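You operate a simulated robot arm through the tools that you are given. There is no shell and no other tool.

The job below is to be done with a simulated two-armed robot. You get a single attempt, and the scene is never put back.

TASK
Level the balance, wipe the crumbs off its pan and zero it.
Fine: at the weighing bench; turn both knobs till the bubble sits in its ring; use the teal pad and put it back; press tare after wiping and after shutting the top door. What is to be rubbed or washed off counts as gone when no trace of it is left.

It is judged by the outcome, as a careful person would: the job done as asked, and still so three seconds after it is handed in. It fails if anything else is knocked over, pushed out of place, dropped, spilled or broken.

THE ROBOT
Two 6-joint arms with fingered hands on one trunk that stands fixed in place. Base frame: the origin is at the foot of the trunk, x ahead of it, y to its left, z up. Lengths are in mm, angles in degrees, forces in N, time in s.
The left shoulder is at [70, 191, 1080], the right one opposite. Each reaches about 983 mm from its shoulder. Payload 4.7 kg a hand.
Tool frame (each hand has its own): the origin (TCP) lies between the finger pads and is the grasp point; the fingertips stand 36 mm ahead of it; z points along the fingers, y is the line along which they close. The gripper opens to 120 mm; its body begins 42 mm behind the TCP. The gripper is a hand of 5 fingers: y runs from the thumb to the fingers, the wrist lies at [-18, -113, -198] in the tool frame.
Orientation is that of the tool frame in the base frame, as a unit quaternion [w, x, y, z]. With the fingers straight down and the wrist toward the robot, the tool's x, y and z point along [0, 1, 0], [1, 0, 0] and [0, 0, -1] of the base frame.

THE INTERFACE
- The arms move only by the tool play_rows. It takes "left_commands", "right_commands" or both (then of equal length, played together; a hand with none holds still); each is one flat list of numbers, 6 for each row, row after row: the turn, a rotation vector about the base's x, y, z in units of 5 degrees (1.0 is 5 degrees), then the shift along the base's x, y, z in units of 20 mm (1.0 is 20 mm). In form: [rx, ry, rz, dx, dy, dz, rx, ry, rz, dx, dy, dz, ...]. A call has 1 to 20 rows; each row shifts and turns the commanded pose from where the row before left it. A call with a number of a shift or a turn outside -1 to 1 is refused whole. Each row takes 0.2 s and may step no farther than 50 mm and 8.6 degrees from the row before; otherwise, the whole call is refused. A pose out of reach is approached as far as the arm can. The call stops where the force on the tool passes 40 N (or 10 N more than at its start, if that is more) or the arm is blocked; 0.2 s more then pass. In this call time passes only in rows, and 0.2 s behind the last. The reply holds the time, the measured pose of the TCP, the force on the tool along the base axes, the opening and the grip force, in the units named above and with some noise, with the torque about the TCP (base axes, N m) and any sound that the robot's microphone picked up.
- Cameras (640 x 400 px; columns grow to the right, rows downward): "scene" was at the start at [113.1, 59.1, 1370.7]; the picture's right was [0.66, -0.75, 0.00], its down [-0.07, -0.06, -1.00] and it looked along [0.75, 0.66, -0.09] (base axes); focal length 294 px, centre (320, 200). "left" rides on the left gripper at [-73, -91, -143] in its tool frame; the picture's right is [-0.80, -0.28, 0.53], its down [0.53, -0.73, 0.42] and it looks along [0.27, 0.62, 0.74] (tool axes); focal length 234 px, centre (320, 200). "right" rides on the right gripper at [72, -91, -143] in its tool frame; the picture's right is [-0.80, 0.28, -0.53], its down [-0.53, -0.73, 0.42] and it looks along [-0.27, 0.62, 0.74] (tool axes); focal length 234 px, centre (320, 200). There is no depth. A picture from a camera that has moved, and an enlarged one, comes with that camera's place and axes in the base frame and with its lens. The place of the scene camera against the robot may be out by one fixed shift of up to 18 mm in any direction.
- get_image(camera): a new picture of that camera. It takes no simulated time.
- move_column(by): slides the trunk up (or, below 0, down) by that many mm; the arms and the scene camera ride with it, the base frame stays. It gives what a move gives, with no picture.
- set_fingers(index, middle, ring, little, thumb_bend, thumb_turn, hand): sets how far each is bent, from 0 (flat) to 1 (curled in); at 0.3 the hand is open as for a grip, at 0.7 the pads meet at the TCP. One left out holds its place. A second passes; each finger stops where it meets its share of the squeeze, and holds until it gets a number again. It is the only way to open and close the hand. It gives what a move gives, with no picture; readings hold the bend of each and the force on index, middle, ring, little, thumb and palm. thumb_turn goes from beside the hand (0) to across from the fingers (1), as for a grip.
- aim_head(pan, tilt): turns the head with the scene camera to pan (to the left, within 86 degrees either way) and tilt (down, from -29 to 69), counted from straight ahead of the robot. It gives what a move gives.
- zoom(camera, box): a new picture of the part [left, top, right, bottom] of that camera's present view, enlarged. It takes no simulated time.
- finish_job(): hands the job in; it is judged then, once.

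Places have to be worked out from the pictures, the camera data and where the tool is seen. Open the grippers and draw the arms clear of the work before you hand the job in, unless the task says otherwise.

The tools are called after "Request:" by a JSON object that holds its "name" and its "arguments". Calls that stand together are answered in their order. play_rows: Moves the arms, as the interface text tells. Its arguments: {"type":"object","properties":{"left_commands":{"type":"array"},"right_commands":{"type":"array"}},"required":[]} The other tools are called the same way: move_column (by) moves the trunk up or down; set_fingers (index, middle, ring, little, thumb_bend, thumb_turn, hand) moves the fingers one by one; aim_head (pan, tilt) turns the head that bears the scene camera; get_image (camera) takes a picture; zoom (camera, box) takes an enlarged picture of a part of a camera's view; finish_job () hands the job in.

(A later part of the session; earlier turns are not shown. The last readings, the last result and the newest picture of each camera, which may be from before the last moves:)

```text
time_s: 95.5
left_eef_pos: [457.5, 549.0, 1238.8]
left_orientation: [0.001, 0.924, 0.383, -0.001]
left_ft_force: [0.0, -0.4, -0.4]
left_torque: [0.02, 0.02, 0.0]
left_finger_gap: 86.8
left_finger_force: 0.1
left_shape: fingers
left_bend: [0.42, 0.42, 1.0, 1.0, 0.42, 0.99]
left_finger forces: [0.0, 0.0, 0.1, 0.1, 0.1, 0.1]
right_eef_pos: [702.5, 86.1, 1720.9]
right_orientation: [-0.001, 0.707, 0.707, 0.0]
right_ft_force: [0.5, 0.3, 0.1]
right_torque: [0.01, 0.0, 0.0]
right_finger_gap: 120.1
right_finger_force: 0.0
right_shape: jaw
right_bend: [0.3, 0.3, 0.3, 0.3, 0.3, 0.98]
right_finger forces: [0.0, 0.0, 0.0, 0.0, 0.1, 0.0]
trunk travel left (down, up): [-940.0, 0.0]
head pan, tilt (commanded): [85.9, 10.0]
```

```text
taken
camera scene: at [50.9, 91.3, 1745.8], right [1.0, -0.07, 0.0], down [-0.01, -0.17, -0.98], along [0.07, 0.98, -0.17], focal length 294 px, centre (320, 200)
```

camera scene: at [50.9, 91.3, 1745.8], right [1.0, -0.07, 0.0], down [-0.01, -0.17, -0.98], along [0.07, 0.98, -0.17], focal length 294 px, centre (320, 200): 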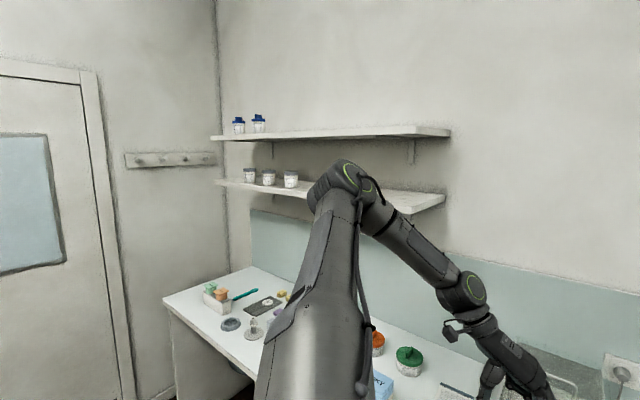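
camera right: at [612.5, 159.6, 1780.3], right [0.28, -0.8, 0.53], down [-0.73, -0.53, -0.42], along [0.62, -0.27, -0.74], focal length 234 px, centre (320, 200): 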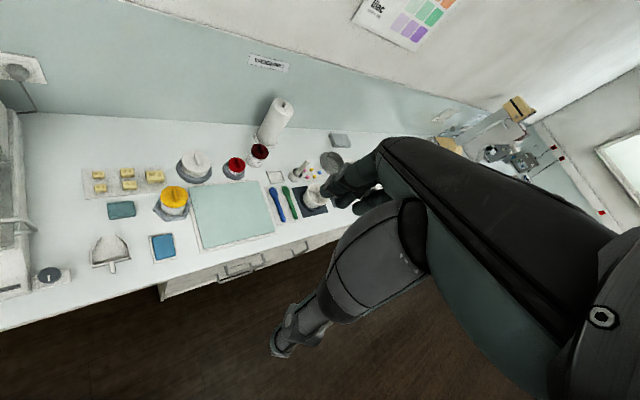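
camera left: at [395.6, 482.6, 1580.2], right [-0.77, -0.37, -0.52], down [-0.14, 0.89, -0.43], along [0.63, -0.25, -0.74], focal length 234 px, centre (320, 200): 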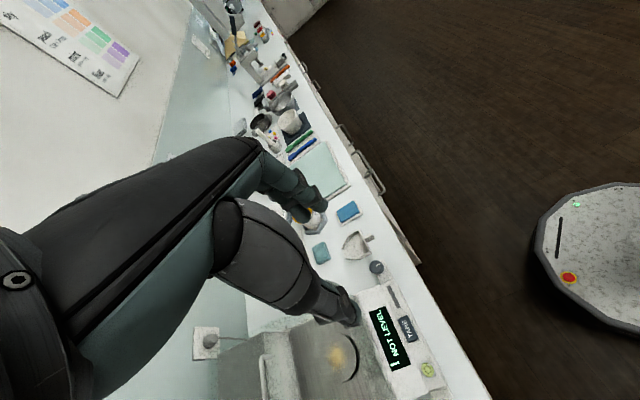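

I take zoomed views of the elbow and wrist rings at both pan angles for a more precise stereo fix.

Request:
{"name": "zoom", "arguments": {"camera": "scene", "box": [300, 150, 380, 200]}}

Request:
{"name": "zoom", "arguments": {"camera": "scene", "box": [430, 260, 510, 310]}}

Request:
{"name": "aim_head", "arguments": {"pan": 45, "tilt": 10}}

Request:
{"name": "get_image", "arguments": {"camera": "scene"}}

Request:
{"name": "zoom", "arguments": {"camera": "scene", "box": [20, 140, 120, 220]}}

Request:
{"name": "zoom", "arguments": {"camera": "scene", "box": [200, 245, 280, 305]}}

```text
8.00 times, centred on (340, 175) of scene
camera zoom: at [50.9, 91.3, 1745.8], right [1.0, -0.07, 0.0], down [-0.01, -0.17, -0.98], along [0.07, 0.98, -0.17], focal length 2349 px, centre (160, 400)
```

zoom: 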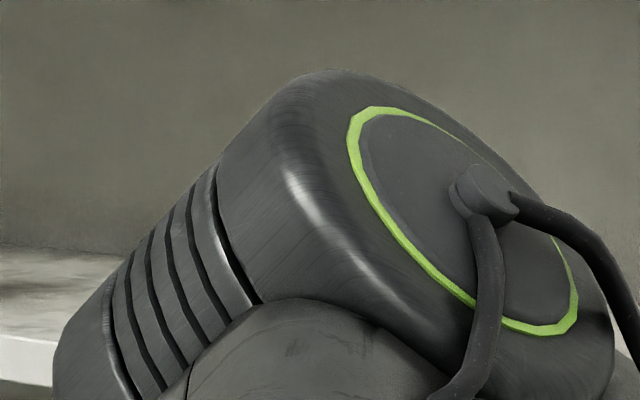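

```text
8.00 times, centred on (470, 285) of scene
camera zoom: at [50.9, 91.3, 1745.8], right [1.0, -0.07, 0.0], down [-0.01, -0.17, -0.98], along [0.07, 0.98, -0.17], focal length 2349 px, centre (-880, -480)
```

zoom: 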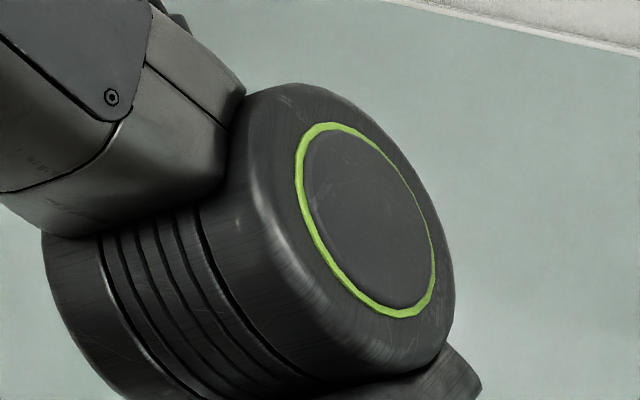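

```text
time_s: 96.6
left_eef_pos: [457.0, 549.5, 1238.4]
left_orientation: [0.0, 0.924, 0.383, -0.001]
left_ft_force: [0.0, -0.3, 0.3]
left_torque: [-0.02, -0.03, 0.0]
left_finger_gap: 86.4
left_finger_force: 0.1
left_shape: fingers
left_bend: [0.42, 0.42, 1.0, 1.0, 0.42, 0.99]
left_finger forces: [0.0, 0.1, 0.0, 0.1, 0.1, 0.1]
right_eef_pos: [702.7, 87.8, 1720.2]
right_orientation: [0.0, 0.707, 0.707, -0.001]
right_ft_force: [-0.3, -0.1, 0.5]
right_torque: [-0.02, 0.01, -0.01]
right_finger_gap: 119.5
right_finger_force: 0.0
right_shape: jaw
right_bend: [0.3, 0.3, 0.3, 0.3, 0.3, 0.98]
right_finger forces: [0.0, 0.0, 0.0, 0.1, 0.0, 0.0]
trunk travel left (down, up): [-940.0, 0.0]
head pan, tilt (commanded): [45.0, 10.0]
```

```text
taken
camera scene: at [109.9, 64.4, 1745.8], right [0.71, -0.71, 0.0], down [-0.12, -0.12, -0.98], along [0.7, 0.7, -0.17], focal length 294 px, centre (320, 200)
```

scene: 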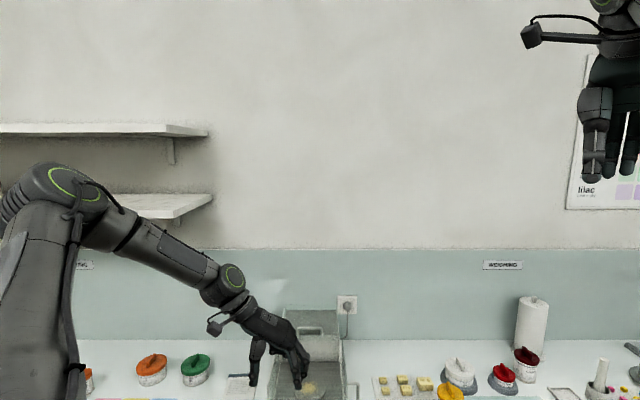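

```text
5.00 times, centred on (70, 180) of scene
camera zoom: at [109.9, 64.4, 1745.8], right [0.71, -0.71, 0.0], down [-0.12, -0.12, -0.98], along [0.7, 0.7, -0.17], focal length 1468 px, centre (1570, 300)
```

zoom: 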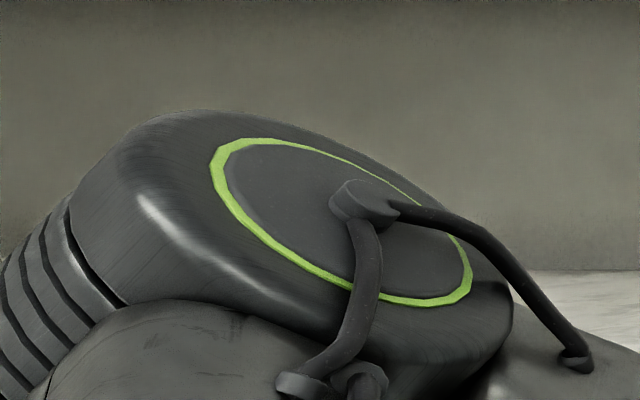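

```text
6.67 times, centred on (240, 275) of scene
camera zoom: at [109.9, 64.4, 1745.8], right [0.71, -0.71, 0.0], down [-0.12, -0.12, -0.98], along [0.7, 0.7, -0.17], focal length 1958 px, centre (853, -300)
```

zoom: 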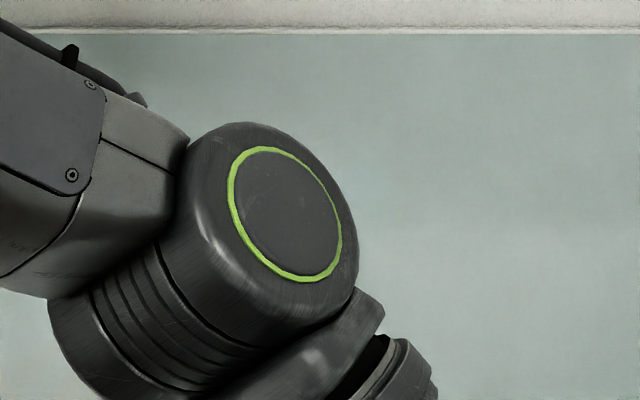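

The stereo fix gives a consistent model: the shoulder axis tilts about 20° up from lateral and the upper arm now lies almost along it. I nudge the wrist toward that axis, then push across (back, out and down) so the elbow flips through.

Request:
{"name": "play_rows", "arguments": {"left_commands": [0, 0, 0, -0.8, -0.15, 0.55, 0, 0, 0, -0.8, -0.15, 0.55, 0, 0, 0, -0.8, -0.15, 0.55]}}

Request:
{"name": "play_rows", "arguments": {"left_commands": [0, 0, 0, -0.59, 0.28, -0.76, 0, 0, 0, -0.59, 0.28, -0.76, 0, 0, 0, -0.59, 0.28, -0.76, 0, 0, 0, -0.59, 0.28, -0.76, 0, 0, 0, -0.59, 0.28, -0.76]}}

Request:
{"name": "get_image", "arguments": {"camera": "scene"}}

```text
time_s: 97.4
left_eef_pos: [451.4, 540.1, 1242.9]
left_orientation: [-0.001, 0.924, 0.383, -0.003]
left_ft_force: [-0.2, 0.7, 0.2]
left_torque: [0.02, 0.01, 0.02]
left_finger_gap: 86.5
left_finger_force: 0.2
left_shape: fingers
left_bend: [0.42, 0.42, 1.0, 1.0, 0.42, 0.99]
left_finger forces: [0.1, 0.0, 0.0, 0.0, 0.0, 0.1]
left hand out of reach, approached as far as the arm can: row 1, 2, 3
right_eef_pos: [703.0, 85.8, 1720.9]
right_orientation: [0.001, 0.707, 0.707, -0.001]
right_ft_force: [-0.7, -0.4, 0.5]
right_torque: [0.03, -0.03, 0.01]
right_finger_gap: 119.8
right_finger_force: 0.1
right_shape: jaw
right_bend: [0.3, 0.3, 0.3, 0.3, 0.3, 0.98]
right_finger forces: [0.0, 0.0, 0.0, 0.1, 0.1, 0.1]
trunk travel left (down, up): [-940.0, 0.0]
head pan, tilt (commanded): [45.0, 10.0]
```

```text
time_s: 98.6
left_eef_pos: [395.4, 569.6, 1161.4]
left_orientation: [0.001, 0.924, 0.382, -0.002]
left_ft_force: [-0.4, 0.2, -0.1]
left_torque: [-0.02, 0.01, 0.01]
left_finger_gap: 86.7
left_finger_force: 0.1
left_shape: fingers
left_bend: [0.42, 0.42, 1.0, 1.0, 0.42, 0.99]
left_finger forces: [0.0, 0.1, 0.0, 0.0, 0.0, 0.0]
left hand out of reach, approached as far as the arm can: row 1
right_eef_pos: [702.9, 85.2, 1721.0]
right_orientation: [0.0, 0.707, 0.707, 0.0]
right_ft_force: [-0.5, 0.1, 0.8]
right_torque: [-0.01, -0.04, -0.02]
right_finger_gap: 119.9
right_finger_force: 0.1
right_shape: jaw
right_bend: [0.3, 0.3, 0.3, 0.3, 0.3, 0.98]
right_finger forces: [0.0, 0.0, 0.1, 0.1, 0.0, 0.0]
trunk travel left (down, up): [-940.0, 0.0]
head pan, tilt (commanded): [45.0, 10.0]
```

```text
taken
camera scene: at [110.1, 64.2, 1745.8], right [0.71, -0.71, 0.0], down [-0.12, -0.12, -0.98], along [0.7, 0.7, -0.17], focal length 294 px, centre (320, 200)
```

scene: 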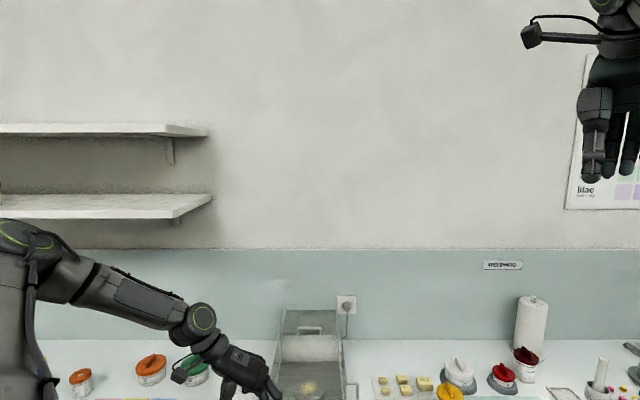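

The elbow dropped and the forearm levelled out, and most rows were reachable: the flip seems to have worked. I move forward to see whether the arm now extends freely.

Request:
{"name": "play_rows", "arguments": {"left_commands": [0, 0, 0, 0.9, -0.4, 0.2, 0, 0, 0, 0.9, -0.4, 0.2, 0, 0, 0, 0.9, -0.4, 0.2, 0, 0, 0, 0.9, -0.4, 0.2, 0, 0, 0, 0.9, -0.4, 0.2, 0, 0, 0, 0.9, -0.4, 0.2]}}

Request:
{"name": "get_image", "arguments": {"camera": "scene"}}

```text
time_s: 100.0
left_eef_pos: [508.5, 520.0, 1186.1]
left_orientation: [0.0, 0.924, 0.382, -0.002]
left_ft_force: [0.1, -0.4, 0.6]
left_torque: [-0.03, 0.01, 0.02]
left_finger_gap: 87.0
left_finger_force: 0.1
left_shape: fingers
left_bend: [0.42, 0.42, 1.0, 1.0, 0.42, 0.99]
left_finger forces: [0.0, 0.0, 0.0, 0.0, 0.1, 0.0]
right_eef_pos: [703.4, 85.4, 1720.2]
right_orientation: [-0.001, 0.707, 0.708, -0.001]
right_ft_force: [-0.1, 1.1, -0.2]
right_torque: [0.03, -0.01, 0.01]
right_finger_gap: 119.6
right_finger_force: 0.1
right_shape: jaw
right_bend: [0.3, 0.3, 0.3, 0.3, 0.3, 0.98]
right_finger forces: [0.0, 0.0, 0.0, 0.0, 0.0, 0.0]
trunk travel left (down, up): [-940.0, 0.0]
head pan, tilt (commanded): [45.0, 10.0]
```

```text
taken
camera scene: at [111.6, 63.8, 1745.7], right [0.71, -0.71, 0.0], down [-0.12, -0.12, -0.98], along [0.7, 0.7, -0.17], focal length 294 px, centre (320, 200)
```

scene: 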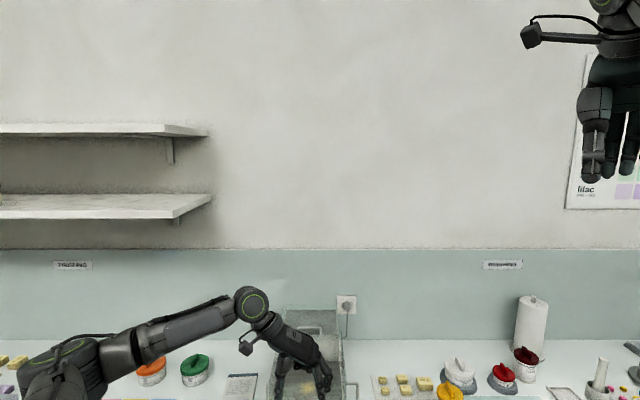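

The arm is now elbow-down and moves freely. I go over to the right knob at a safe height.

Request:
{"name": "play_rows", "arguments": {"left_commands": [0, 0, 0, 0.93, -0.64, 0, 0, 0, 0, 0.93, -0.64, 0, 0, 0, 0, 0.93, -0.64, 0, 0, 0, 0, 0.93, -0.64, 0, 0, 0, 0, 0.93, -0.64, 0, 0, 0, 0, 0.93, -0.64, 0, 0, 0, 0, 0.93, -0.64, 0]}}

Request:
{"name": "aim_head", "arguments": {"pan": 44, "tilt": 45}}

Request:
{"name": "get_image", "arguments": {"camera": "scene"}}

Request:
{"name": "get_image", "arguments": {"camera": "left"}}

```text
time_s: 101.6
left_eef_pos: [640.2, 428.3, 1185.2]
left_orientation: [0.0, 0.924, 0.382, -0.003]
left_ft_force: [0.1, 0.2, 0.0]
left_torque: [-0.03, 0.01, 0.0]
left_finger_gap: 86.9
left_finger_force: 0.0
left_shape: fingers
left_bend: [0.42, 0.42, 1.0, 1.0, 0.42, 0.99]
left_finger forces: [0.0, 0.1, 0.1, 0.0, 0.1, 0.0]
right_eef_pos: [703.8, 86.9, 1719.4]
right_orientation: [-0.001, 0.707, 0.707, -0.001]
right_ft_force: [-0.1, -0.4, 0.1]
right_torque: [0.0, 0.01, 0.0]
right_finger_gap: 119.6
right_finger_force: 0.1
right_shape: jaw
right_bend: [0.3, 0.3, 0.3, 0.3, 0.3, 0.98]
right_finger forces: [0.0, 0.0, 0.0, 0.0, 0.1, 0.1]
trunk travel left (down, up): [-940.0, 0.0]
head pan, tilt (commanded): [45.0, 10.0]
```

```text
time_s: 102.6
left_eef_pos: [638.4, 430.7, 1186.7]
left_orientation: [0.001, 0.924, 0.382, -0.003]
left_ft_force: [0.0, -0.2, -1.8]
left_torque: [0.02, -0.03, -0.01]
left_finger_gap: 86.7
left_finger_force: 0.0
left_shape: fingers
left_bend: [0.42, 0.42, 1.0, 1.0, 0.42, 0.99]
left_finger forces: [0.0, 0.0, 0.0, 0.0, 0.0, 0.1]
right_eef_pos: [702.1, 86.2, 1721.3]
right_orientation: [0.0, 0.707, 0.707, 0.0]
right_ft_force: [0.4, 0.5, 0.7]
right_torque: [-0.04, -0.01, 0.03]
right_finger_gap: 119.7
right_finger_force: 0.1
right_shape: jaw
right_bend: [0.3, 0.3, 0.3, 0.3, 0.3, 0.98]
right_finger forces: [0.0, 0.1, 0.1, 0.0, 0.1, 0.0]
trunk travel left (down, up): [-940.0, 0.0]
head pan, tilt (commanded): [44.0, 45.0]
```

```text
taken
camera scene: at [102.5, 55.3, 1690.9], right [0.69, -0.72, 0.0], down [-0.51, -0.49, -0.71], along [0.51, 0.49, -0.71], focal length 294 px, centre (320, 200)
```

scene: 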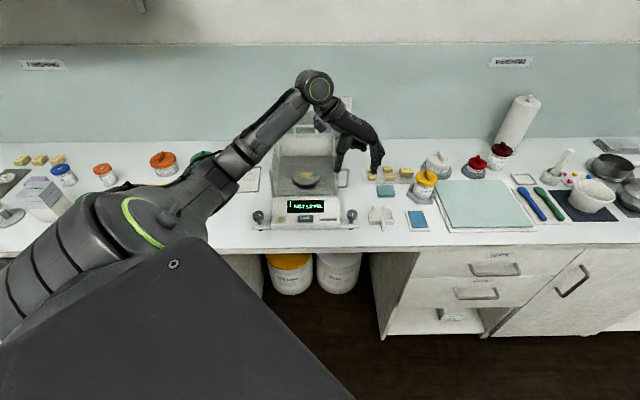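

```text
taken
camera left: at [522.7, 444.8, 1330.3], right [-0.77, -0.37, -0.52], down [-0.14, 0.89, -0.43], along [0.62, -0.25, -0.74], focal length 234 px, centre (320, 200)
```

left: 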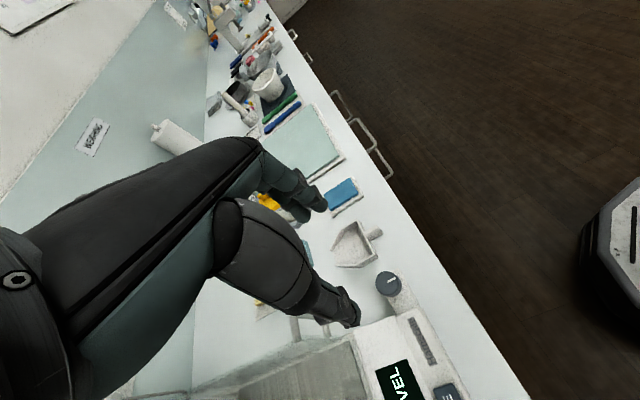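

Both the arm and the view look good. I rotate the hand up to yaw +10° above the right knob, which is the start of a counter-clockwise stroke.

Request:
{"name": "play_rows", "arguments": {"left_commands": [0, 0, 1, 0, 0, 0, 0, 0, 1, 0, 0, 0, 0, 0, 1, 0, 0, 0, 0, 0, 1, 0, 0, 0, 0, 0, 1, 0, 0, 0, 0, 0, 1, 0, 0, 0, 0, 0, 1, 0, 0, 0, 0, 0, 1, 0, 0, 0, 0, 0, 1, 0, 0, 0, 0, 0, 1, 0, 0, 0, 0, 0, 1, 0, 0, 0]}}

Request:
{"name": "get_image", "arguments": {"camera": "left"}}

```text
time_s: 105.0
left_eef_pos: [636.0, 431.3, 1187.5]
left_orientation: [0.003, 0.642, 0.766, -0.002]
left_ft_force: [0.2, 0.6, 0.6]
left_torque: [0.03, 0.03, -0.02]
left_finger_gap: 86.8
left_finger_force: 0.1
left_shape: fingers
left_bend: [0.42, 0.42, 1.0, 1.0, 0.42, 0.99]
left_finger forces: [0.1, 0.1, 0.0, 0.0, 0.0, 0.1]
right_eef_pos: [701.6, 86.0, 1720.4]
right_orientation: [0.001, 0.707, 0.707, 0.0]
right_ft_force: [-0.5, -0.5, -0.3]
right_torque: [-0.01, 0.0, 0.01]
right_finger_gap: 119.6
right_finger_force: 0.1
right_shape: jaw
right_bend: [0.3, 0.3, 0.3, 0.3, 0.3, 0.98]
right_finger forces: [0.1, 0.1, 0.0, 0.1, 0.0, 0.0]
trunk travel left (down, up): [-940.0, 0.0]
head pan, tilt (commanded): [44.0, 45.0]
```

```text
taken
camera left: at [559.0, 345.6, 1331.0], right [-0.13, -0.84, -0.52], down [-0.81, 0.39, -0.43], along [0.57, 0.37, -0.74], focal length 234 px, centre (320, 200)
```

left: 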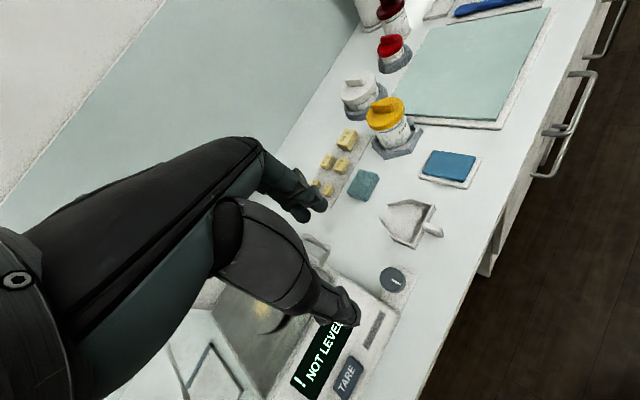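

Yaw 10° reached. I zoom in to fix the right knob's position.

Request:
{"name": "zoom", "arguments": {"camera": "left", "box": [350, 240, 430, 320]}}

```text
5.00 times, centred on (390, 280) of left
camera zoom: at [559.0, 345.6, 1331.0], right [-0.13, -0.84, -0.52], down [-0.81, 0.39, -0.43], along [0.57, 0.37, -0.74], focal length 1171 px, centre (-30, -200)
```

zoom: 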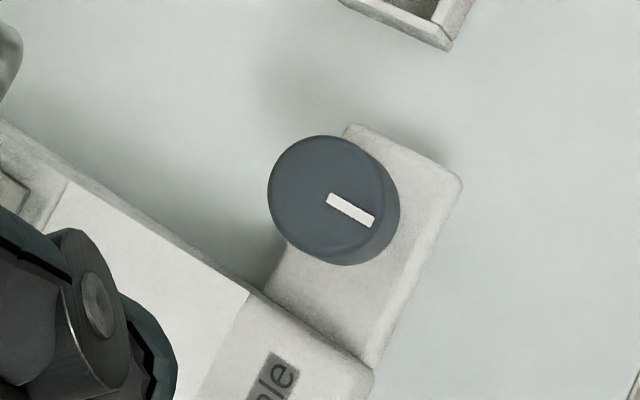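

Right knob: [642, 432, 975 top], matching the left one symmetrically. I turn to yaw 20° and descend to just above it.

Request:
{"name": "play_rows", "arguments": {"left_commands": [0, 0, 1, 0.15, 0, -1, 0, 0, 1, 0.15, 0, -1, 0, 0, 0, 0, 0, -1, 0, 0, 0, 0, 0, -1, 0, 0, 0, 0, 0, -1, 0, 0, 0, 0, 0, -1, 0, 0, 0, 0, 0, -1]}}

Request:
{"name": "get_image", "arguments": {"camera": "left"}}

Request:
{"name": "zoom", "arguments": {"camera": "scene", "box": [240, 130, 440, 260]}}

```text
time_s: 106.6
left_eef_pos: [643.0, 433.9, 1047.2]
left_orientation: [0.002, 0.574, 0.819, -0.002]
left_ft_force: [0.2, -0.6, -0.2]
left_torque: [0.0, -0.01, 0.01]
left_finger_gap: 86.6
left_finger_force: 0.1
left_shape: fingers
left_bend: [0.42, 0.42, 1.0, 1.0, 0.42, 0.99]
left_finger forces: [0.0, 0.1, 0.1, 0.1, 0.0, 0.1]
right_eef_pos: [702.3, 86.8, 1720.6]
right_orientation: [-0.001, 0.708, 0.707, 0.0]
right_ft_force: [-1.2, 0.6, -0.2]
right_torque: [0.01, 0.01, 0.0]
right_finger_gap: 119.7
right_finger_force: 0.1
right_shape: jaw
right_bend: [0.3, 0.3, 0.3, 0.3, 0.3, 0.98]
right_finger forces: [0.0, 0.1, 0.0, 0.0, 0.0, 0.0]
trunk travel left (down, up): [-940.0, 0.0]
head pan, tilt (commanded): [44.0, 45.0]
```

```text
taken
camera left: at [581.4, 335.5, 1192.5], right [0.01, -0.85, -0.52], down [-0.87, 0.25, -0.43], along [0.49, 0.46, -0.74], focal length 234 px, centre (320, 200)
```

left: 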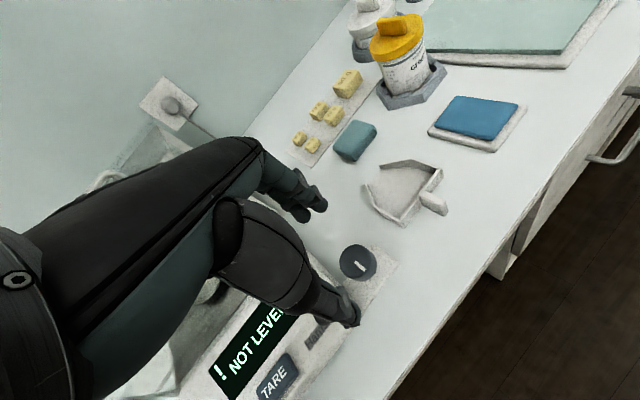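

```text
3.08 times, centred on (340, 195) of scene
camera zoom: at [102.6, 55.5, 1690.9], right [0.69, -0.72, 0.0], down [-0.51, -0.49, -0.71], along [0.51, 0.49, -0.71], focal length 904 px, centre (258, 215)
```

zoom: 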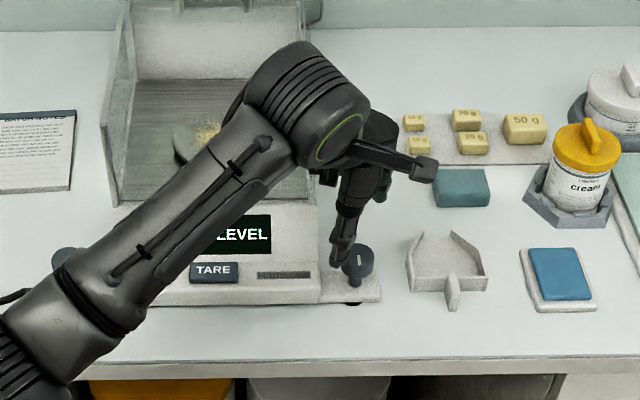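

Forearm and elbow are well clear. I check the knob position again from here before closing in.

Request:
{"name": "zoom", "arguments": {"camera": "left", "box": [260, 200, 420, 350]}}

Request:
{"name": "zoom", "arguments": {"camera": "left", "box": [330, 230, 390, 290]}}

```text
2.67 times, centred on (340, 275) of left
camera zoom: at [581.4, 335.5, 1192.5], right [0.01, -0.85, -0.52], down [-0.87, 0.25, -0.43], along [0.49, 0.46, -0.74], focal length 624 px, centre (267, 0)
```

zoom: 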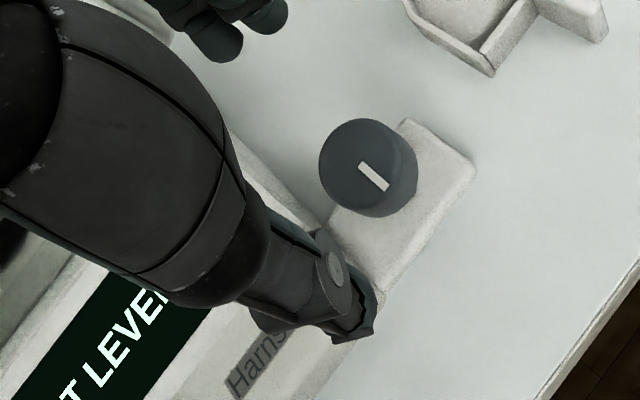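

```text
6.67 times, centred on (360, 260) of left
camera zoom: at [581.4, 335.5, 1192.5], right [0.01, -0.85, -0.52], down [-0.87, 0.25, -0.43], along [0.49, 0.46, -0.74], focal length 1561 px, centre (53, -200)
```

zoom: 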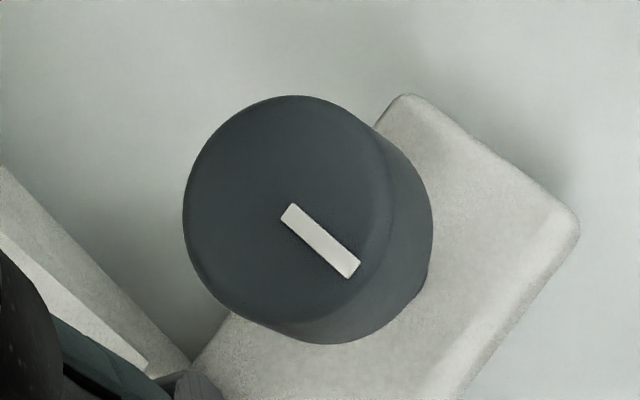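

Knob centre confirmed at about [643, 431]. I descend to grip height.

Request:
{"name": "play_rows", "arguments": {"left_commands": [0, 0, 0, 0, -0.07, -0.76, 0, 0, 0, 0, -0.07, -0.76, 0, 0, 0, 0, 0, -0.76, 0, 0, 0, 0, 0, -0.76]}}

Request:
{"name": "zoom", "arguments": {"camera": "left", "box": [260, 170, 420, 350]}}

Request:
{"name": "zoom", "arguments": {"camera": "scene", "box": [280, 150, 420, 250]}}

```text
time_s: 107.6
left_eef_pos: [642.8, 428.8, 987.5]
left_orientation: [0.001, 0.574, 0.819, 0.0]
left_ft_force: [0.8, -0.5, 0.4]
left_torque: [0.01, 0.01, 0.0]
left_finger_gap: 86.8
left_finger_force: 0.1
left_shape: fingers
left_bend: [0.42, 0.42, 1.0, 1.0, 0.42, 0.99]
left_finger forces: [0.0, 0.1, 0.0, 0.1, 0.0, 0.0]
right_eef_pos: [702.4, 86.2, 1718.7]
right_orientation: [0.0, 0.707, 0.707, 0.0]
right_ft_force: [-0.2, 0.3, -0.3]
right_torque: [0.01, 0.01, -0.04]
right_finger_gap: 119.8
right_finger_force: 0.1
right_shape: jaw
right_bend: [0.3, 0.3, 0.3, 0.3, 0.3, 0.98]
right_finger forces: [0.0, 0.1, 0.0, 0.0, 0.0, 0.0]
trunk travel left (down, up): [-940.0, 0.0]
head pan, tilt (commanded): [44.0, 45.0]
```

```text
2.22 times, centred on (340, 260) of left
camera zoom: at [582.2, 331.4, 1131.2], right [0.01, -0.85, -0.52], down [-0.87, 0.25, -0.43], along [0.49, 0.46, -0.74], focal length 520 px, centre (276, 67)
```

zoom: 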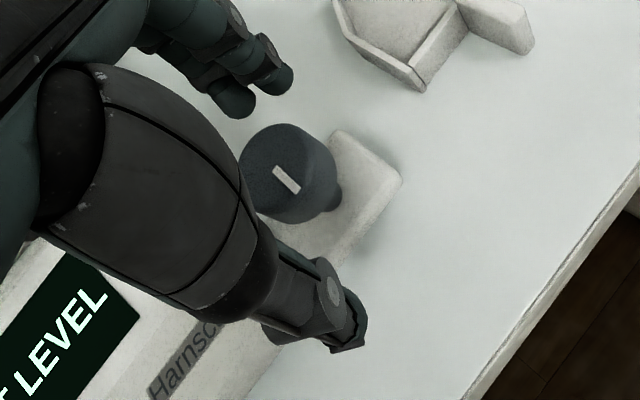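

```text
4.00 times, centred on (350, 200) of scene
camera zoom: at [102.9, 55.0, 1690.9], right [0.69, -0.72, 0.0], down [-0.51, -0.49, -0.71], along [0.51, 0.49, -0.71], focal length 1174 px, centre (200, 200)
```

zoom: 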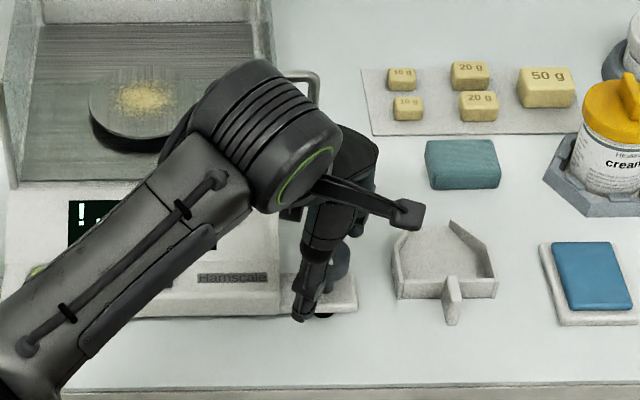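

The knob is centred between thumb and fingers. I close to grip.

Request:
{"name": "set_fingers", "arguments": {"hand": "left", "index": 0.56, "middle": 0.56, "thumb_bend": 0.56}}

Request:
{"name": "set_fingers", "arguments": {"hand": "left", "index": 0.65, "middle": 0.65, "thumb_bend": 0.65}}

Request:
{"name": "zoom", "arguments": {"camera": "left", "box": [260, 170, 420, 350]}}

```text
time_s: 108.6
left_eef_pos: [643.5, 430.3, 987.3]
left_orientation: [0.002, 0.574, 0.819, -0.002]
left_ft_force: [0.6, 0.2, 0.5]
left_torque: [-0.01, -0.02, 0.01]
left_finger_gap: 45.3
left_finger_force: 0.0
left_shape: fingers
left_bend: [0.56, 0.56, 1.0, 1.0, 0.56, 1.0]
left_finger forces: [0.0, 0.0, 0.0, 0.0, 0.1, 0.1]
right_eef_pos: [702.4, 86.0, 1721.2]
right_orientation: [0.0, 0.707, 0.707, 0.0]
right_ft_force: [-0.6, -0.6, -0.4]
right_torque: [0.03, -0.02, -0.02]
right_finger_gap: 119.5
right_finger_force: 0.1
right_shape: jaw
right_bend: [0.3, 0.3, 0.3, 0.3, 0.3, 0.98]
right_finger forces: [0.0, 0.0, 0.1, 0.0, 0.0, 0.0]
trunk travel left (down, up): [-940.0, 0.0]
head pan, tilt (commanded): [44.0, 45.0]
```

```text
time_s: 109.6
left_eef_pos: [644.1, 429.0, 988.1]
left_orientation: [0.001, 0.574, 0.819, -0.001]
left_ft_force: [4.1, 2.0, 0.9]
left_torque: [0.08, -0.1, 0.0]
left_finger_gap: 32.9
left_finger_force: 6.0
left_shape: fingers
left_bend: [0.6, 0.63, 1.0, 1.0, 0.61, 1.0]
left_finger forces: [5.2, 2.8, 0.1, 0.1, 4.2, 0.1]
right_eef_pos: [703.2, 86.7, 1719.8]
right_orientation: [0.0, 0.707, 0.707, 0.001]
right_ft_force: [-0.1, 0.3, 0.0]
right_torque: [0.01, -0.01, 0.03]
right_finger_gap: 119.8
right_finger_force: 0.0
right_shape: jaw
right_bend: [0.3, 0.3, 0.3, 0.3, 0.3, 0.98]
right_finger forces: [0.0, 0.1, 0.0, 0.0, 0.1, 0.0]
trunk travel left (down, up): [-940.0, 0.0]
head pan, tilt (commanded): [44.0, 45.0]
```

```text
2.22 times, centred on (340, 260) of left
camera zoom: at [582.6, 331.8, 1131.3], right [0.01, -0.85, -0.52], down [-0.87, 0.25, -0.43], along [0.49, 0.46, -0.74], focal length 520 px, centre (276, 67)
```

zoom: 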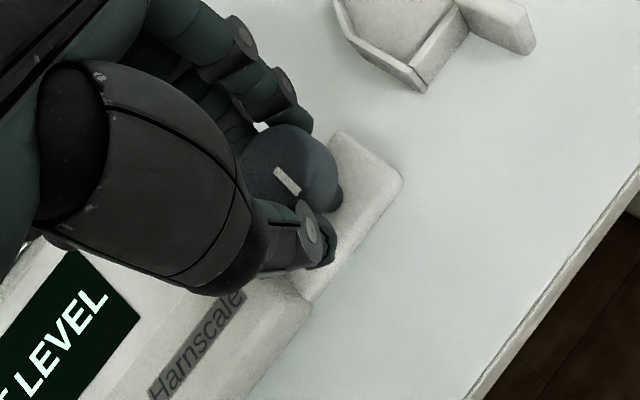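

Gripped (index 5.2 N, thumb 4.2 N). I turn counter-clockwise 40° and look at the bubble.

Request:
{"name": "play_rows", "arguments": {"left_commands": [0, 0, 1, 0, 0, 0, 0, 0, 1, 0, 0, 0, 0, 0, 1, 0, 0, 0, 0, 0, 1, 0, 0, 0, 0, 0, 1, 0, 0, 0, 0, 0, 1, 0, 0, 0, 0, 0, 1, 0, 0, 0, 0, 0, 1, 0, 0, 0]}}

Request:
{"name": "get_image", "arguments": {"camera": "left"}}

Request:
{"name": "zoom", "arguments": {"camera": "scene", "box": [240, 190, 360, 240]}}

```text
time_s: 111.4
left_eef_pos: [642.7, 429.1, 986.6]
left_orientation: [0.001, 0.259, 0.966, 0.0]
left_ft_force: [4.6, 1.0, 5.1]
left_torque: [0.05, -0.15, 0.0]
left_finger_gap: 32.7
left_finger_force: 6.6
left_shape: fingers
left_bend: [0.59, 0.63, 1.0, 1.0, 0.62, 1.0]
left_finger forces: [5.6, 2.4, 0.0, 0.0, 4.9, 0.0]
right_eef_pos: [702.4, 86.5, 1720.4]
right_orientation: [-0.001, 0.706, 0.708, -0.001]
right_ft_force: [0.3, 0.2, 0.2]
right_torque: [-0.01, 0.0, 0.0]
right_finger_gap: 119.6
right_finger_force: 0.2
right_shape: jaw
right_bend: [0.3, 0.3, 0.3, 0.3, 0.3, 0.98]
right_finger forces: [0.1, 0.0, 0.0, 0.0, 0.0, 0.1]
trunk travel left (down, up): [-940.0, 0.0]
head pan, tilt (commanded): [44.0, 45.0]
```

```text
taken
camera left: at [659.2, 315.1, 1130.4], right [0.56, -0.64, -0.52], down [-0.83, -0.37, -0.43], along [0.08, 0.67, -0.74], focal length 234 px, centre (320, 200)
```

left: 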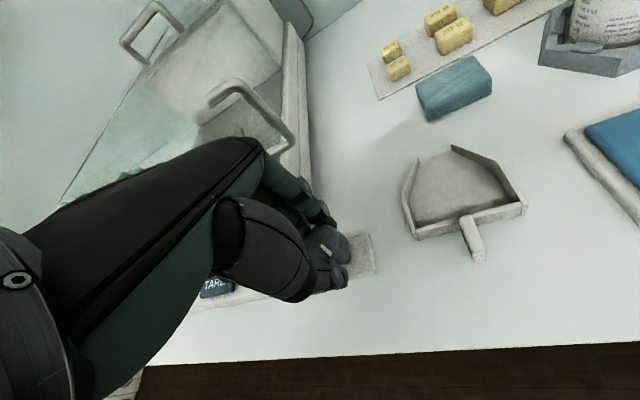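

```text
5.33 times, centred on (300, 215) of scene
camera zoom: at [103.2, 54.7, 1690.8], right [0.69, -0.72, 0.0], down [-0.51, -0.49, -0.71], along [0.51, 0.49, -0.71], focal length 1566 px, centre (427, 120)
```

zoom: 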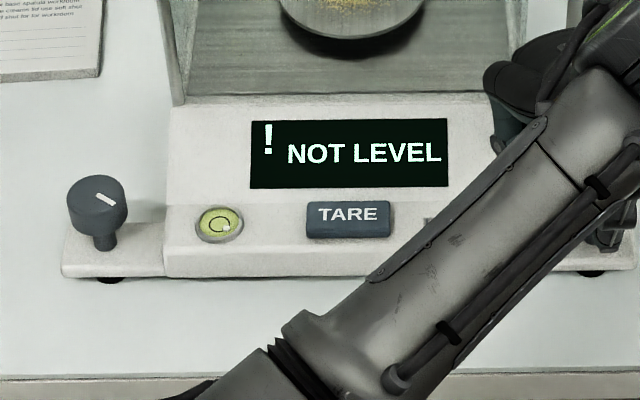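

The turn went through smoothly and the bubble is visible. I zoom in on the vial.

Request:
{"name": "zoom", "arguments": {"camera": "scene", "box": [271, 205, 291, 225]}}

```text
16.00 times, centred on (281, 215) of scene
camera zoom: at [103.2, 54.7, 1690.8], right [0.69, -0.72, 0.0], down [-0.51, -0.49, -0.71], along [0.51, 0.49, -0.71], focal length 4698 px, centre (944, -40)
```

zoom: 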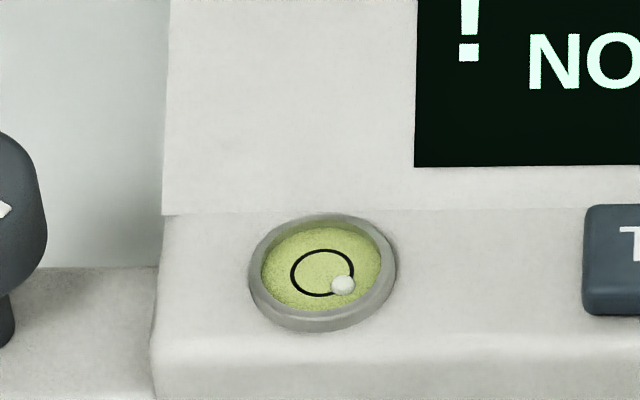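

The bubble has left the rim and now overlaps the ring's front-right edge, about 0.68R right and 0.55R to the front. I turn the right knob another 15° to measure its effect.

Request:
{"name": "play_rows", "arguments": {"left_commands": [0, 0, 1, 0, 0, 0, 0, 0, 1, 0, 0, 0, 0, 0, 1, 0, 0, 0]}}

Request:
{"name": "zoom", "arguments": {"camera": "scene", "box": [271, 205, 291, 225]}}

```text
time_s: 112.2
left_eef_pos: [642.8, 428.5, 985.7]
left_orientation: [0.003, 0.131, 0.991, 0.0]
left_ft_force: [4.1, 2.0, 4.9]
left_torque: [0.05, -0.18, 0.01]
left_finger_gap: 32.8
left_finger_force: 6.5
left_shape: fingers
left_bend: [0.6, 0.63, 1.0, 1.0, 0.62, 1.0]
left_finger forces: [5.7, 2.1, 0.1, 0.0, 4.9, 0.0]
right_eef_pos: [703.6, 85.7, 1720.0]
right_orientation: [0.0, 0.707, 0.707, 0.001]
right_ft_force: [0.0, 0.8, 0.2]
right_torque: [0.01, 0.0, -0.01]
right_finger_gap: 119.7
right_finger_force: 0.0
right_shape: jaw
right_bend: [0.3, 0.3, 0.3, 0.3, 0.3, 0.98]
right_finger forces: [0.0, 0.0, 0.0, 0.0, 0.0, 0.1]
trunk travel left (down, up): [-940.0, 0.0]
head pan, tilt (commanded): [44.0, 45.0]
```

```text
16.00 times, centred on (281, 215) of scene
camera zoom: at [103.1, 54.7, 1690.8], right [0.69, -0.72, 0.0], down [-0.51, -0.49, -0.71], along [0.51, 0.49, -0.71], focal length 4698 px, centre (944, -40)
```

zoom: 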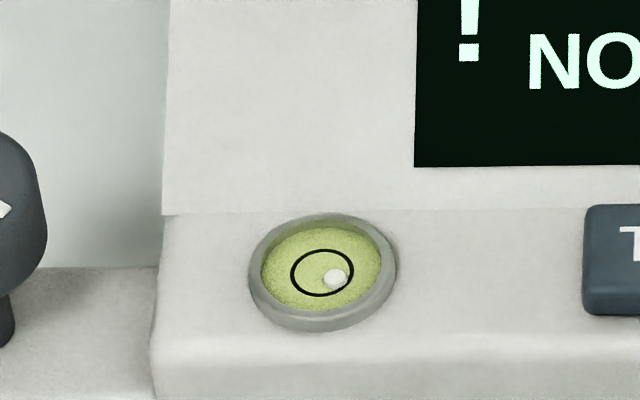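

15° moved the bubble about (−7, −6) px of the 31 px ring radius; roughly 22° more should nearly centre it. I continue turning 20°.

Request:
{"name": "play_rows", "arguments": {"left_commands": [0, 0, 1, 0, 0, 0, 0, 0, 1, 0, 0, 0, 0, 0, 1, 0, 0, 0, 0, 0, 1, 0, 0, 0]}}

Request:
{"name": "zoom", "arguments": {"camera": "scene", "box": [271, 205, 291, 225]}}

Request:
{"name": "zoom", "arguments": {"camera": "scene", "box": [240, 190, 360, 240]}}

```text
time_s: 113.2
left_eef_pos: [642.6, 428.1, 987.0]
left_orientation: [0.002, -0.045, 0.999, 0.001]
left_ft_force: [3.4, -0.3, 3.4]
left_torque: [-0.03, -0.15, 0.0]
left_finger_gap: 32.6
left_finger_force: 6.4
left_shape: fingers
left_bend: [0.6, 0.64, 1.0, 1.0, 0.61, 1.0]
left_finger forces: [4.6, 1.3, 0.1, 0.0, 5.9, 0.0]
right_eef_pos: [703.9, 86.5, 1719.4]
right_orientation: [0.0, 0.707, 0.707, 0.0]
right_ft_force: [0.6, 0.1, -0.9]
right_torque: [0.06, -0.01, 0.04]
right_finger_gap: 119.8
right_finger_force: 0.1
right_shape: jaw
right_bend: [0.3, 0.3, 0.3, 0.3, 0.3, 0.98]
right_finger forces: [0.0, 0.1, 0.0, 0.0, 0.1, 0.1]
trunk travel left (down, up): [-940.0, 0.0]
head pan, tilt (commanded): [44.0, 45.0]
```

```text
16.00 times, centred on (281, 215) of scene
camera zoom: at [103.6, 54.3, 1690.8], right [0.69, -0.72, 0.0], down [-0.51, -0.49, -0.71], along [0.51, 0.49, -0.71], focal length 4698 px, centre (944, -40)
```

zoom: 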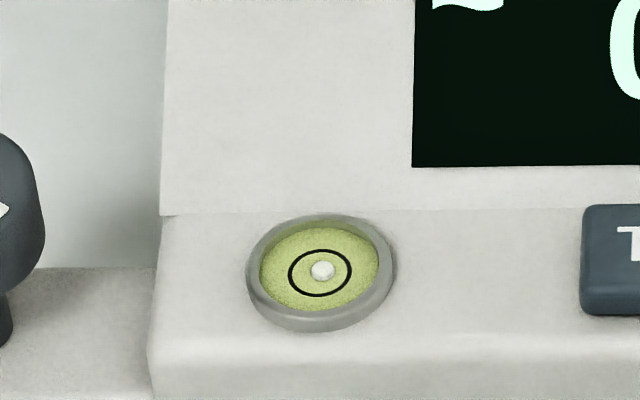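

```text
5.33 times, centred on (300, 215) of scene
camera zoom: at [103.6, 54.3, 1690.8], right [0.69, -0.72, 0.0], down [-0.51, -0.49, -0.71], along [0.51, 0.49, -0.71], focal length 1566 px, centre (427, 120)
```

zoom: 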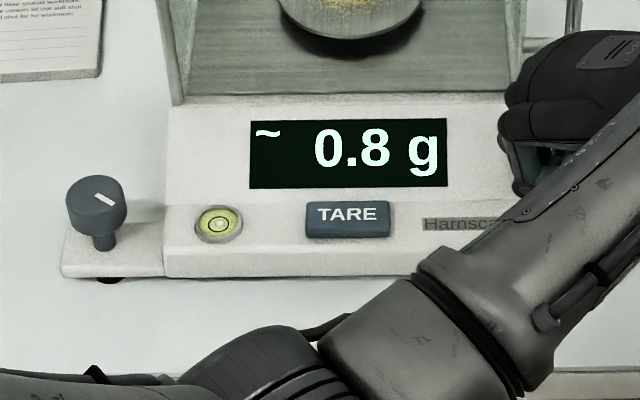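

The bubble is centred in its ring and the display now reads "~ 0.8 g". I release the right knob gently and rise straight up.

Request:
{"name": "set_fingers", "arguments": {"hand": "left", "index": 0.42, "middle": 0.42, "thumb_bend": 0.42}}

Request:
{"name": "play_rows", "arguments": {"left_commands": [0, 0, 0, 0, 0, 1, 0, 0, 0, 0, 0, 1, 0, 0, 0, 0, 0, 1, 0, 0, 0, 0, 0, 1, 0, 0, 0, 0, 0, 1, 0, 0, 0, 0, 0, 1, 0, 0, 0, 0, 0, 1, 0, 0, 0, 0, 0, 1, 0, 0, 0, 0, 0, 1, 0, 0, 0, 0, 0, 1]}}

Request:
{"name": "zoom", "arguments": {"camera": "scene", "box": [271, 205, 291, 225]}}

Request:
{"name": "get_image", "arguments": {"camera": "scene"}}

```text
time_s: 114.2
left_eef_pos: [643.1, 428.1, 987.2]
left_orientation: [0.002, -0.043, 0.999, 0.0]
left_ft_force: [0.7, -7.0, 1.7]
left_torque: [-0.12, -0.02, 0.03]
left_finger_gap: 79.6
left_finger_force: 3.9
left_shape: fingers
left_bend: [0.47, 0.44, 1.0, 1.0, 0.42, 0.99]
left_finger forces: [4.6, 3.5, 0.1, 0.0, 0.0, 0.1]
right_eef_pos: [701.9, 84.9, 1721.4]
right_orientation: [-0.001, 0.707, 0.708, 0.001]
right_ft_force: [0.0, -0.2, 0.1]
right_torque: [-0.02, -0.01, -0.03]
right_finger_gap: 119.6
right_finger_force: 0.1
right_shape: jaw
right_bend: [0.3, 0.3, 0.3, 0.3, 0.3, 0.98]
right_finger forces: [0.0, 0.1, 0.0, 0.1, 0.0, 0.0]
trunk travel left (down, up): [-940.0, 0.0]
head pan, tilt (commanded): [44.0, 45.0]
```

```text
time_s: 116.4
left_eef_pos: [717.3, 461.6, 1099.1]
left_orientation: [0.003, -0.044, 0.999, 0.001]
left_ft_force: [-0.1, 0.3, 0.2]
left_torque: [0.0, 0.01, 0.05]
left_finger_gap: 86.1
left_finger_force: 0.1
left_shape: fingers
left_bend: [0.42, 0.42, 1.0, 1.0, 0.42, 0.99]
left_finger forces: [0.0, 0.1, 0.0, 0.1, 0.0, 0.0]
left hand out of reach, approached as far as the arm can: row 2, 3, 4, 5, 6, 7, 8, 9, 10
right_eef_pos: [703.0, 86.1, 1720.3]
right_orientation: [0.001, 0.707, 0.707, 0.0]
right_ft_force: [-0.8, 0.4, -0.9]
right_torque: [0.04, 0.01, -0.01]
right_finger_gap: 119.4
right_finger_force: 0.2
right_shape: jaw
right_bend: [0.3, 0.3, 0.3, 0.3, 0.3, 0.98]
right_finger forces: [0.0, 0.0, 0.0, 0.1, 0.0, 0.1]
trunk travel left (down, up): [-940.0, 0.0]
head pan, tilt (commanded): [44.0, 45.0]
```

```text
16.00 times, centred on (281, 215) of scene
camera zoom: at [103.0, 54.2, 1690.8], right [0.69, -0.72, 0.0], down [-0.51, -0.49, -0.71], along [0.51, 0.49, -0.71], focal length 4698 px, centre (944, -40)
```

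zoom: 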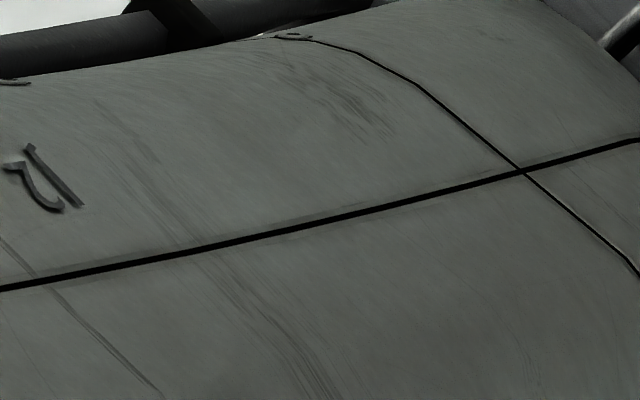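

```text
taken
camera scene: at [103.0, 54.2, 1690.8], right [0.69, -0.72, 0.0], down [-0.51, -0.49, -0.71], along [0.51, 0.49, -0.71], focal length 294 px, centre (320, 200)
```

scene: 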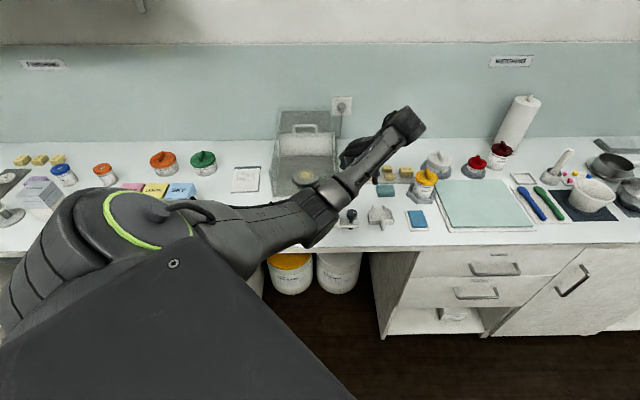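

Opening at that yaw brought the fingers against the balance's sloped body (7 N), and the rise drifted outward along a wrist limit. I turn the yaw back with small steps to free the wrist, then check that nothing moved.

Request:
{"name": "play_rows", "arguments": {"left_commands": [0, 0, -1, 0, 0, 0.5, 0, 0, -1, 0, 0, 0.5, 0, 0, -1, 0, 0, 0.5, 0, 0, -1, 0, 0, 0.5, 0, 0, -1, 0, 0, 0.5, 0, 0, -1, 0, 0, 0.5]}}

Request:
{"name": "get_image", "arguments": {"camera": "left"}}

Request:
{"name": "get_image", "arguments": {"camera": "scene"}}

```text
time_s: 117.8
left_eef_pos: [718.5, 460.6, 1158.6]
left_orientation: [0.001, 0.217, 0.976, -0.001]
left_ft_force: [0.0, -0.3, -0.5]
left_torque: [0.01, 0.01, 0.03]
left_finger_gap: 86.8
left_finger_force: 0.0
left_shape: fingers
left_bend: [0.42, 0.42, 1.0, 1.0, 0.42, 0.99]
left_finger forces: [0.0, 0.0, 0.0, 0.0, 0.0, 0.0]
right_eef_pos: [703.0, 85.9, 1719.9]
right_orientation: [0.0, 0.707, 0.707, 0.0]
right_ft_force: [0.3, -0.1, 0.5]
right_torque: [-0.01, 0.0, 0.01]
right_finger_gap: 119.5
right_finger_force: 0.1
right_shape: jaw
right_bend: [0.3, 0.3, 0.3, 0.3, 0.3, 0.98]
right_finger forces: [0.1, 0.0, 0.1, 0.0, 0.0, 0.0]
trunk travel left (down, up): [-940.0, 0.0]
head pan, tilt (commanded): [44.0, 45.0]
```

```text
taken
camera left: at [744.7, 348.1, 1302.6], right [0.61, -0.6, -0.52], down [-0.79, -0.44, -0.43], along [0.02, 0.67, -0.74], focal length 234 px, centre (320, 200)
```

left: 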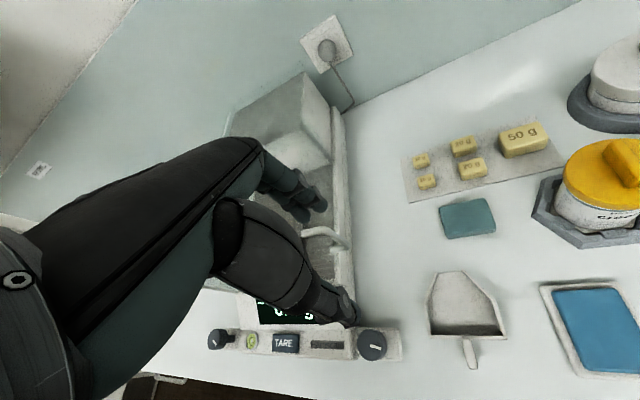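

```text
taken
camera scene: at [102.4, 55.3, 1690.9], right [0.69, -0.72, 0.0], down [-0.51, -0.49, -0.71], along [0.51, 0.49, -0.71], focal length 294 px, centre (320, 200)
```

scene: 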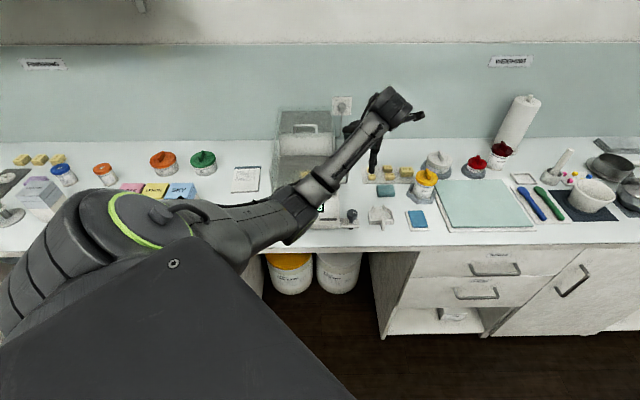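

The arm is free again. I zoom on the bubble and the balance from the left camera to check their state.

Request:
{"name": "zoom", "arguments": {"camera": "left", "box": [200, 290, 420, 380]}}

Request:
{"name": "zoom", "arguments": {"camera": "left", "box": [236, 326, 266, 356]}}

Request:
{"name": "zoom", "arguments": {"camera": "left", "box": [390, 110, 560, 260]}}

```text
2.91 times, centred on (310, 335) of left
camera zoom: at [744.7, 348.1, 1302.6], right [0.61, -0.6, -0.52], down [-0.79, -0.44, -0.43], along [0.02, 0.67, -0.74], focal length 681 px, centre (349, -193)
```

zoom: 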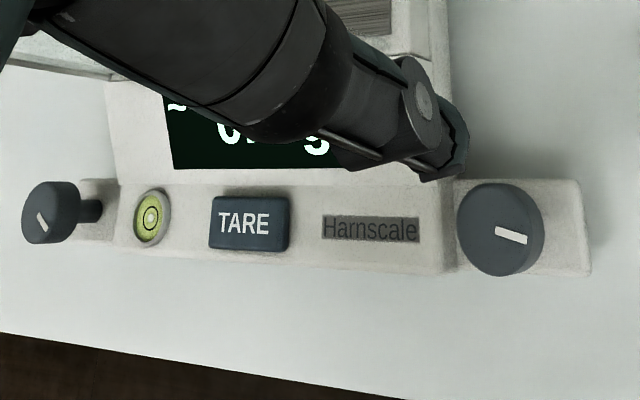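

```text
13.33 times, centred on (251, 341) of left
camera zoom: at [744.7, 348.1, 1302.6], right [0.61, -0.6, -0.52], down [-0.79, -0.44, -0.43], along [0.02, 0.67, -0.74], focal length 3122 px, centre (1240, -1680)
```

zoom: 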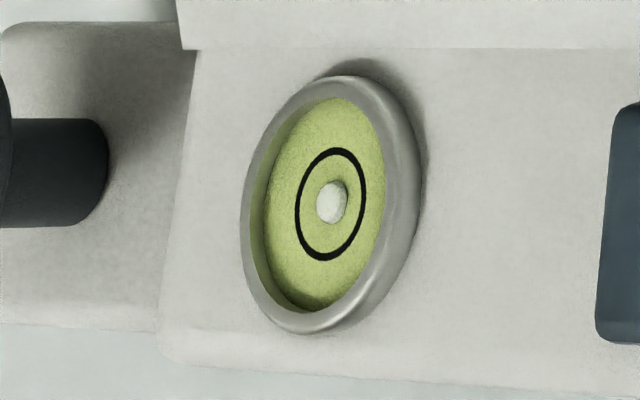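

```text
2.67 times, centred on (475, 185) of left
camera zoom: at [744.7, 348.1, 1302.6], right [0.61, -0.6, -0.52], down [-0.79, -0.44, -0.43], along [0.02, 0.67, -0.74], focal length 624 px, centre (-93, 240)
```

zoom: 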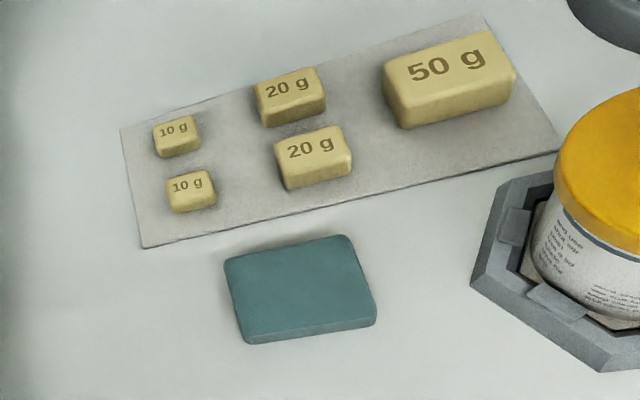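

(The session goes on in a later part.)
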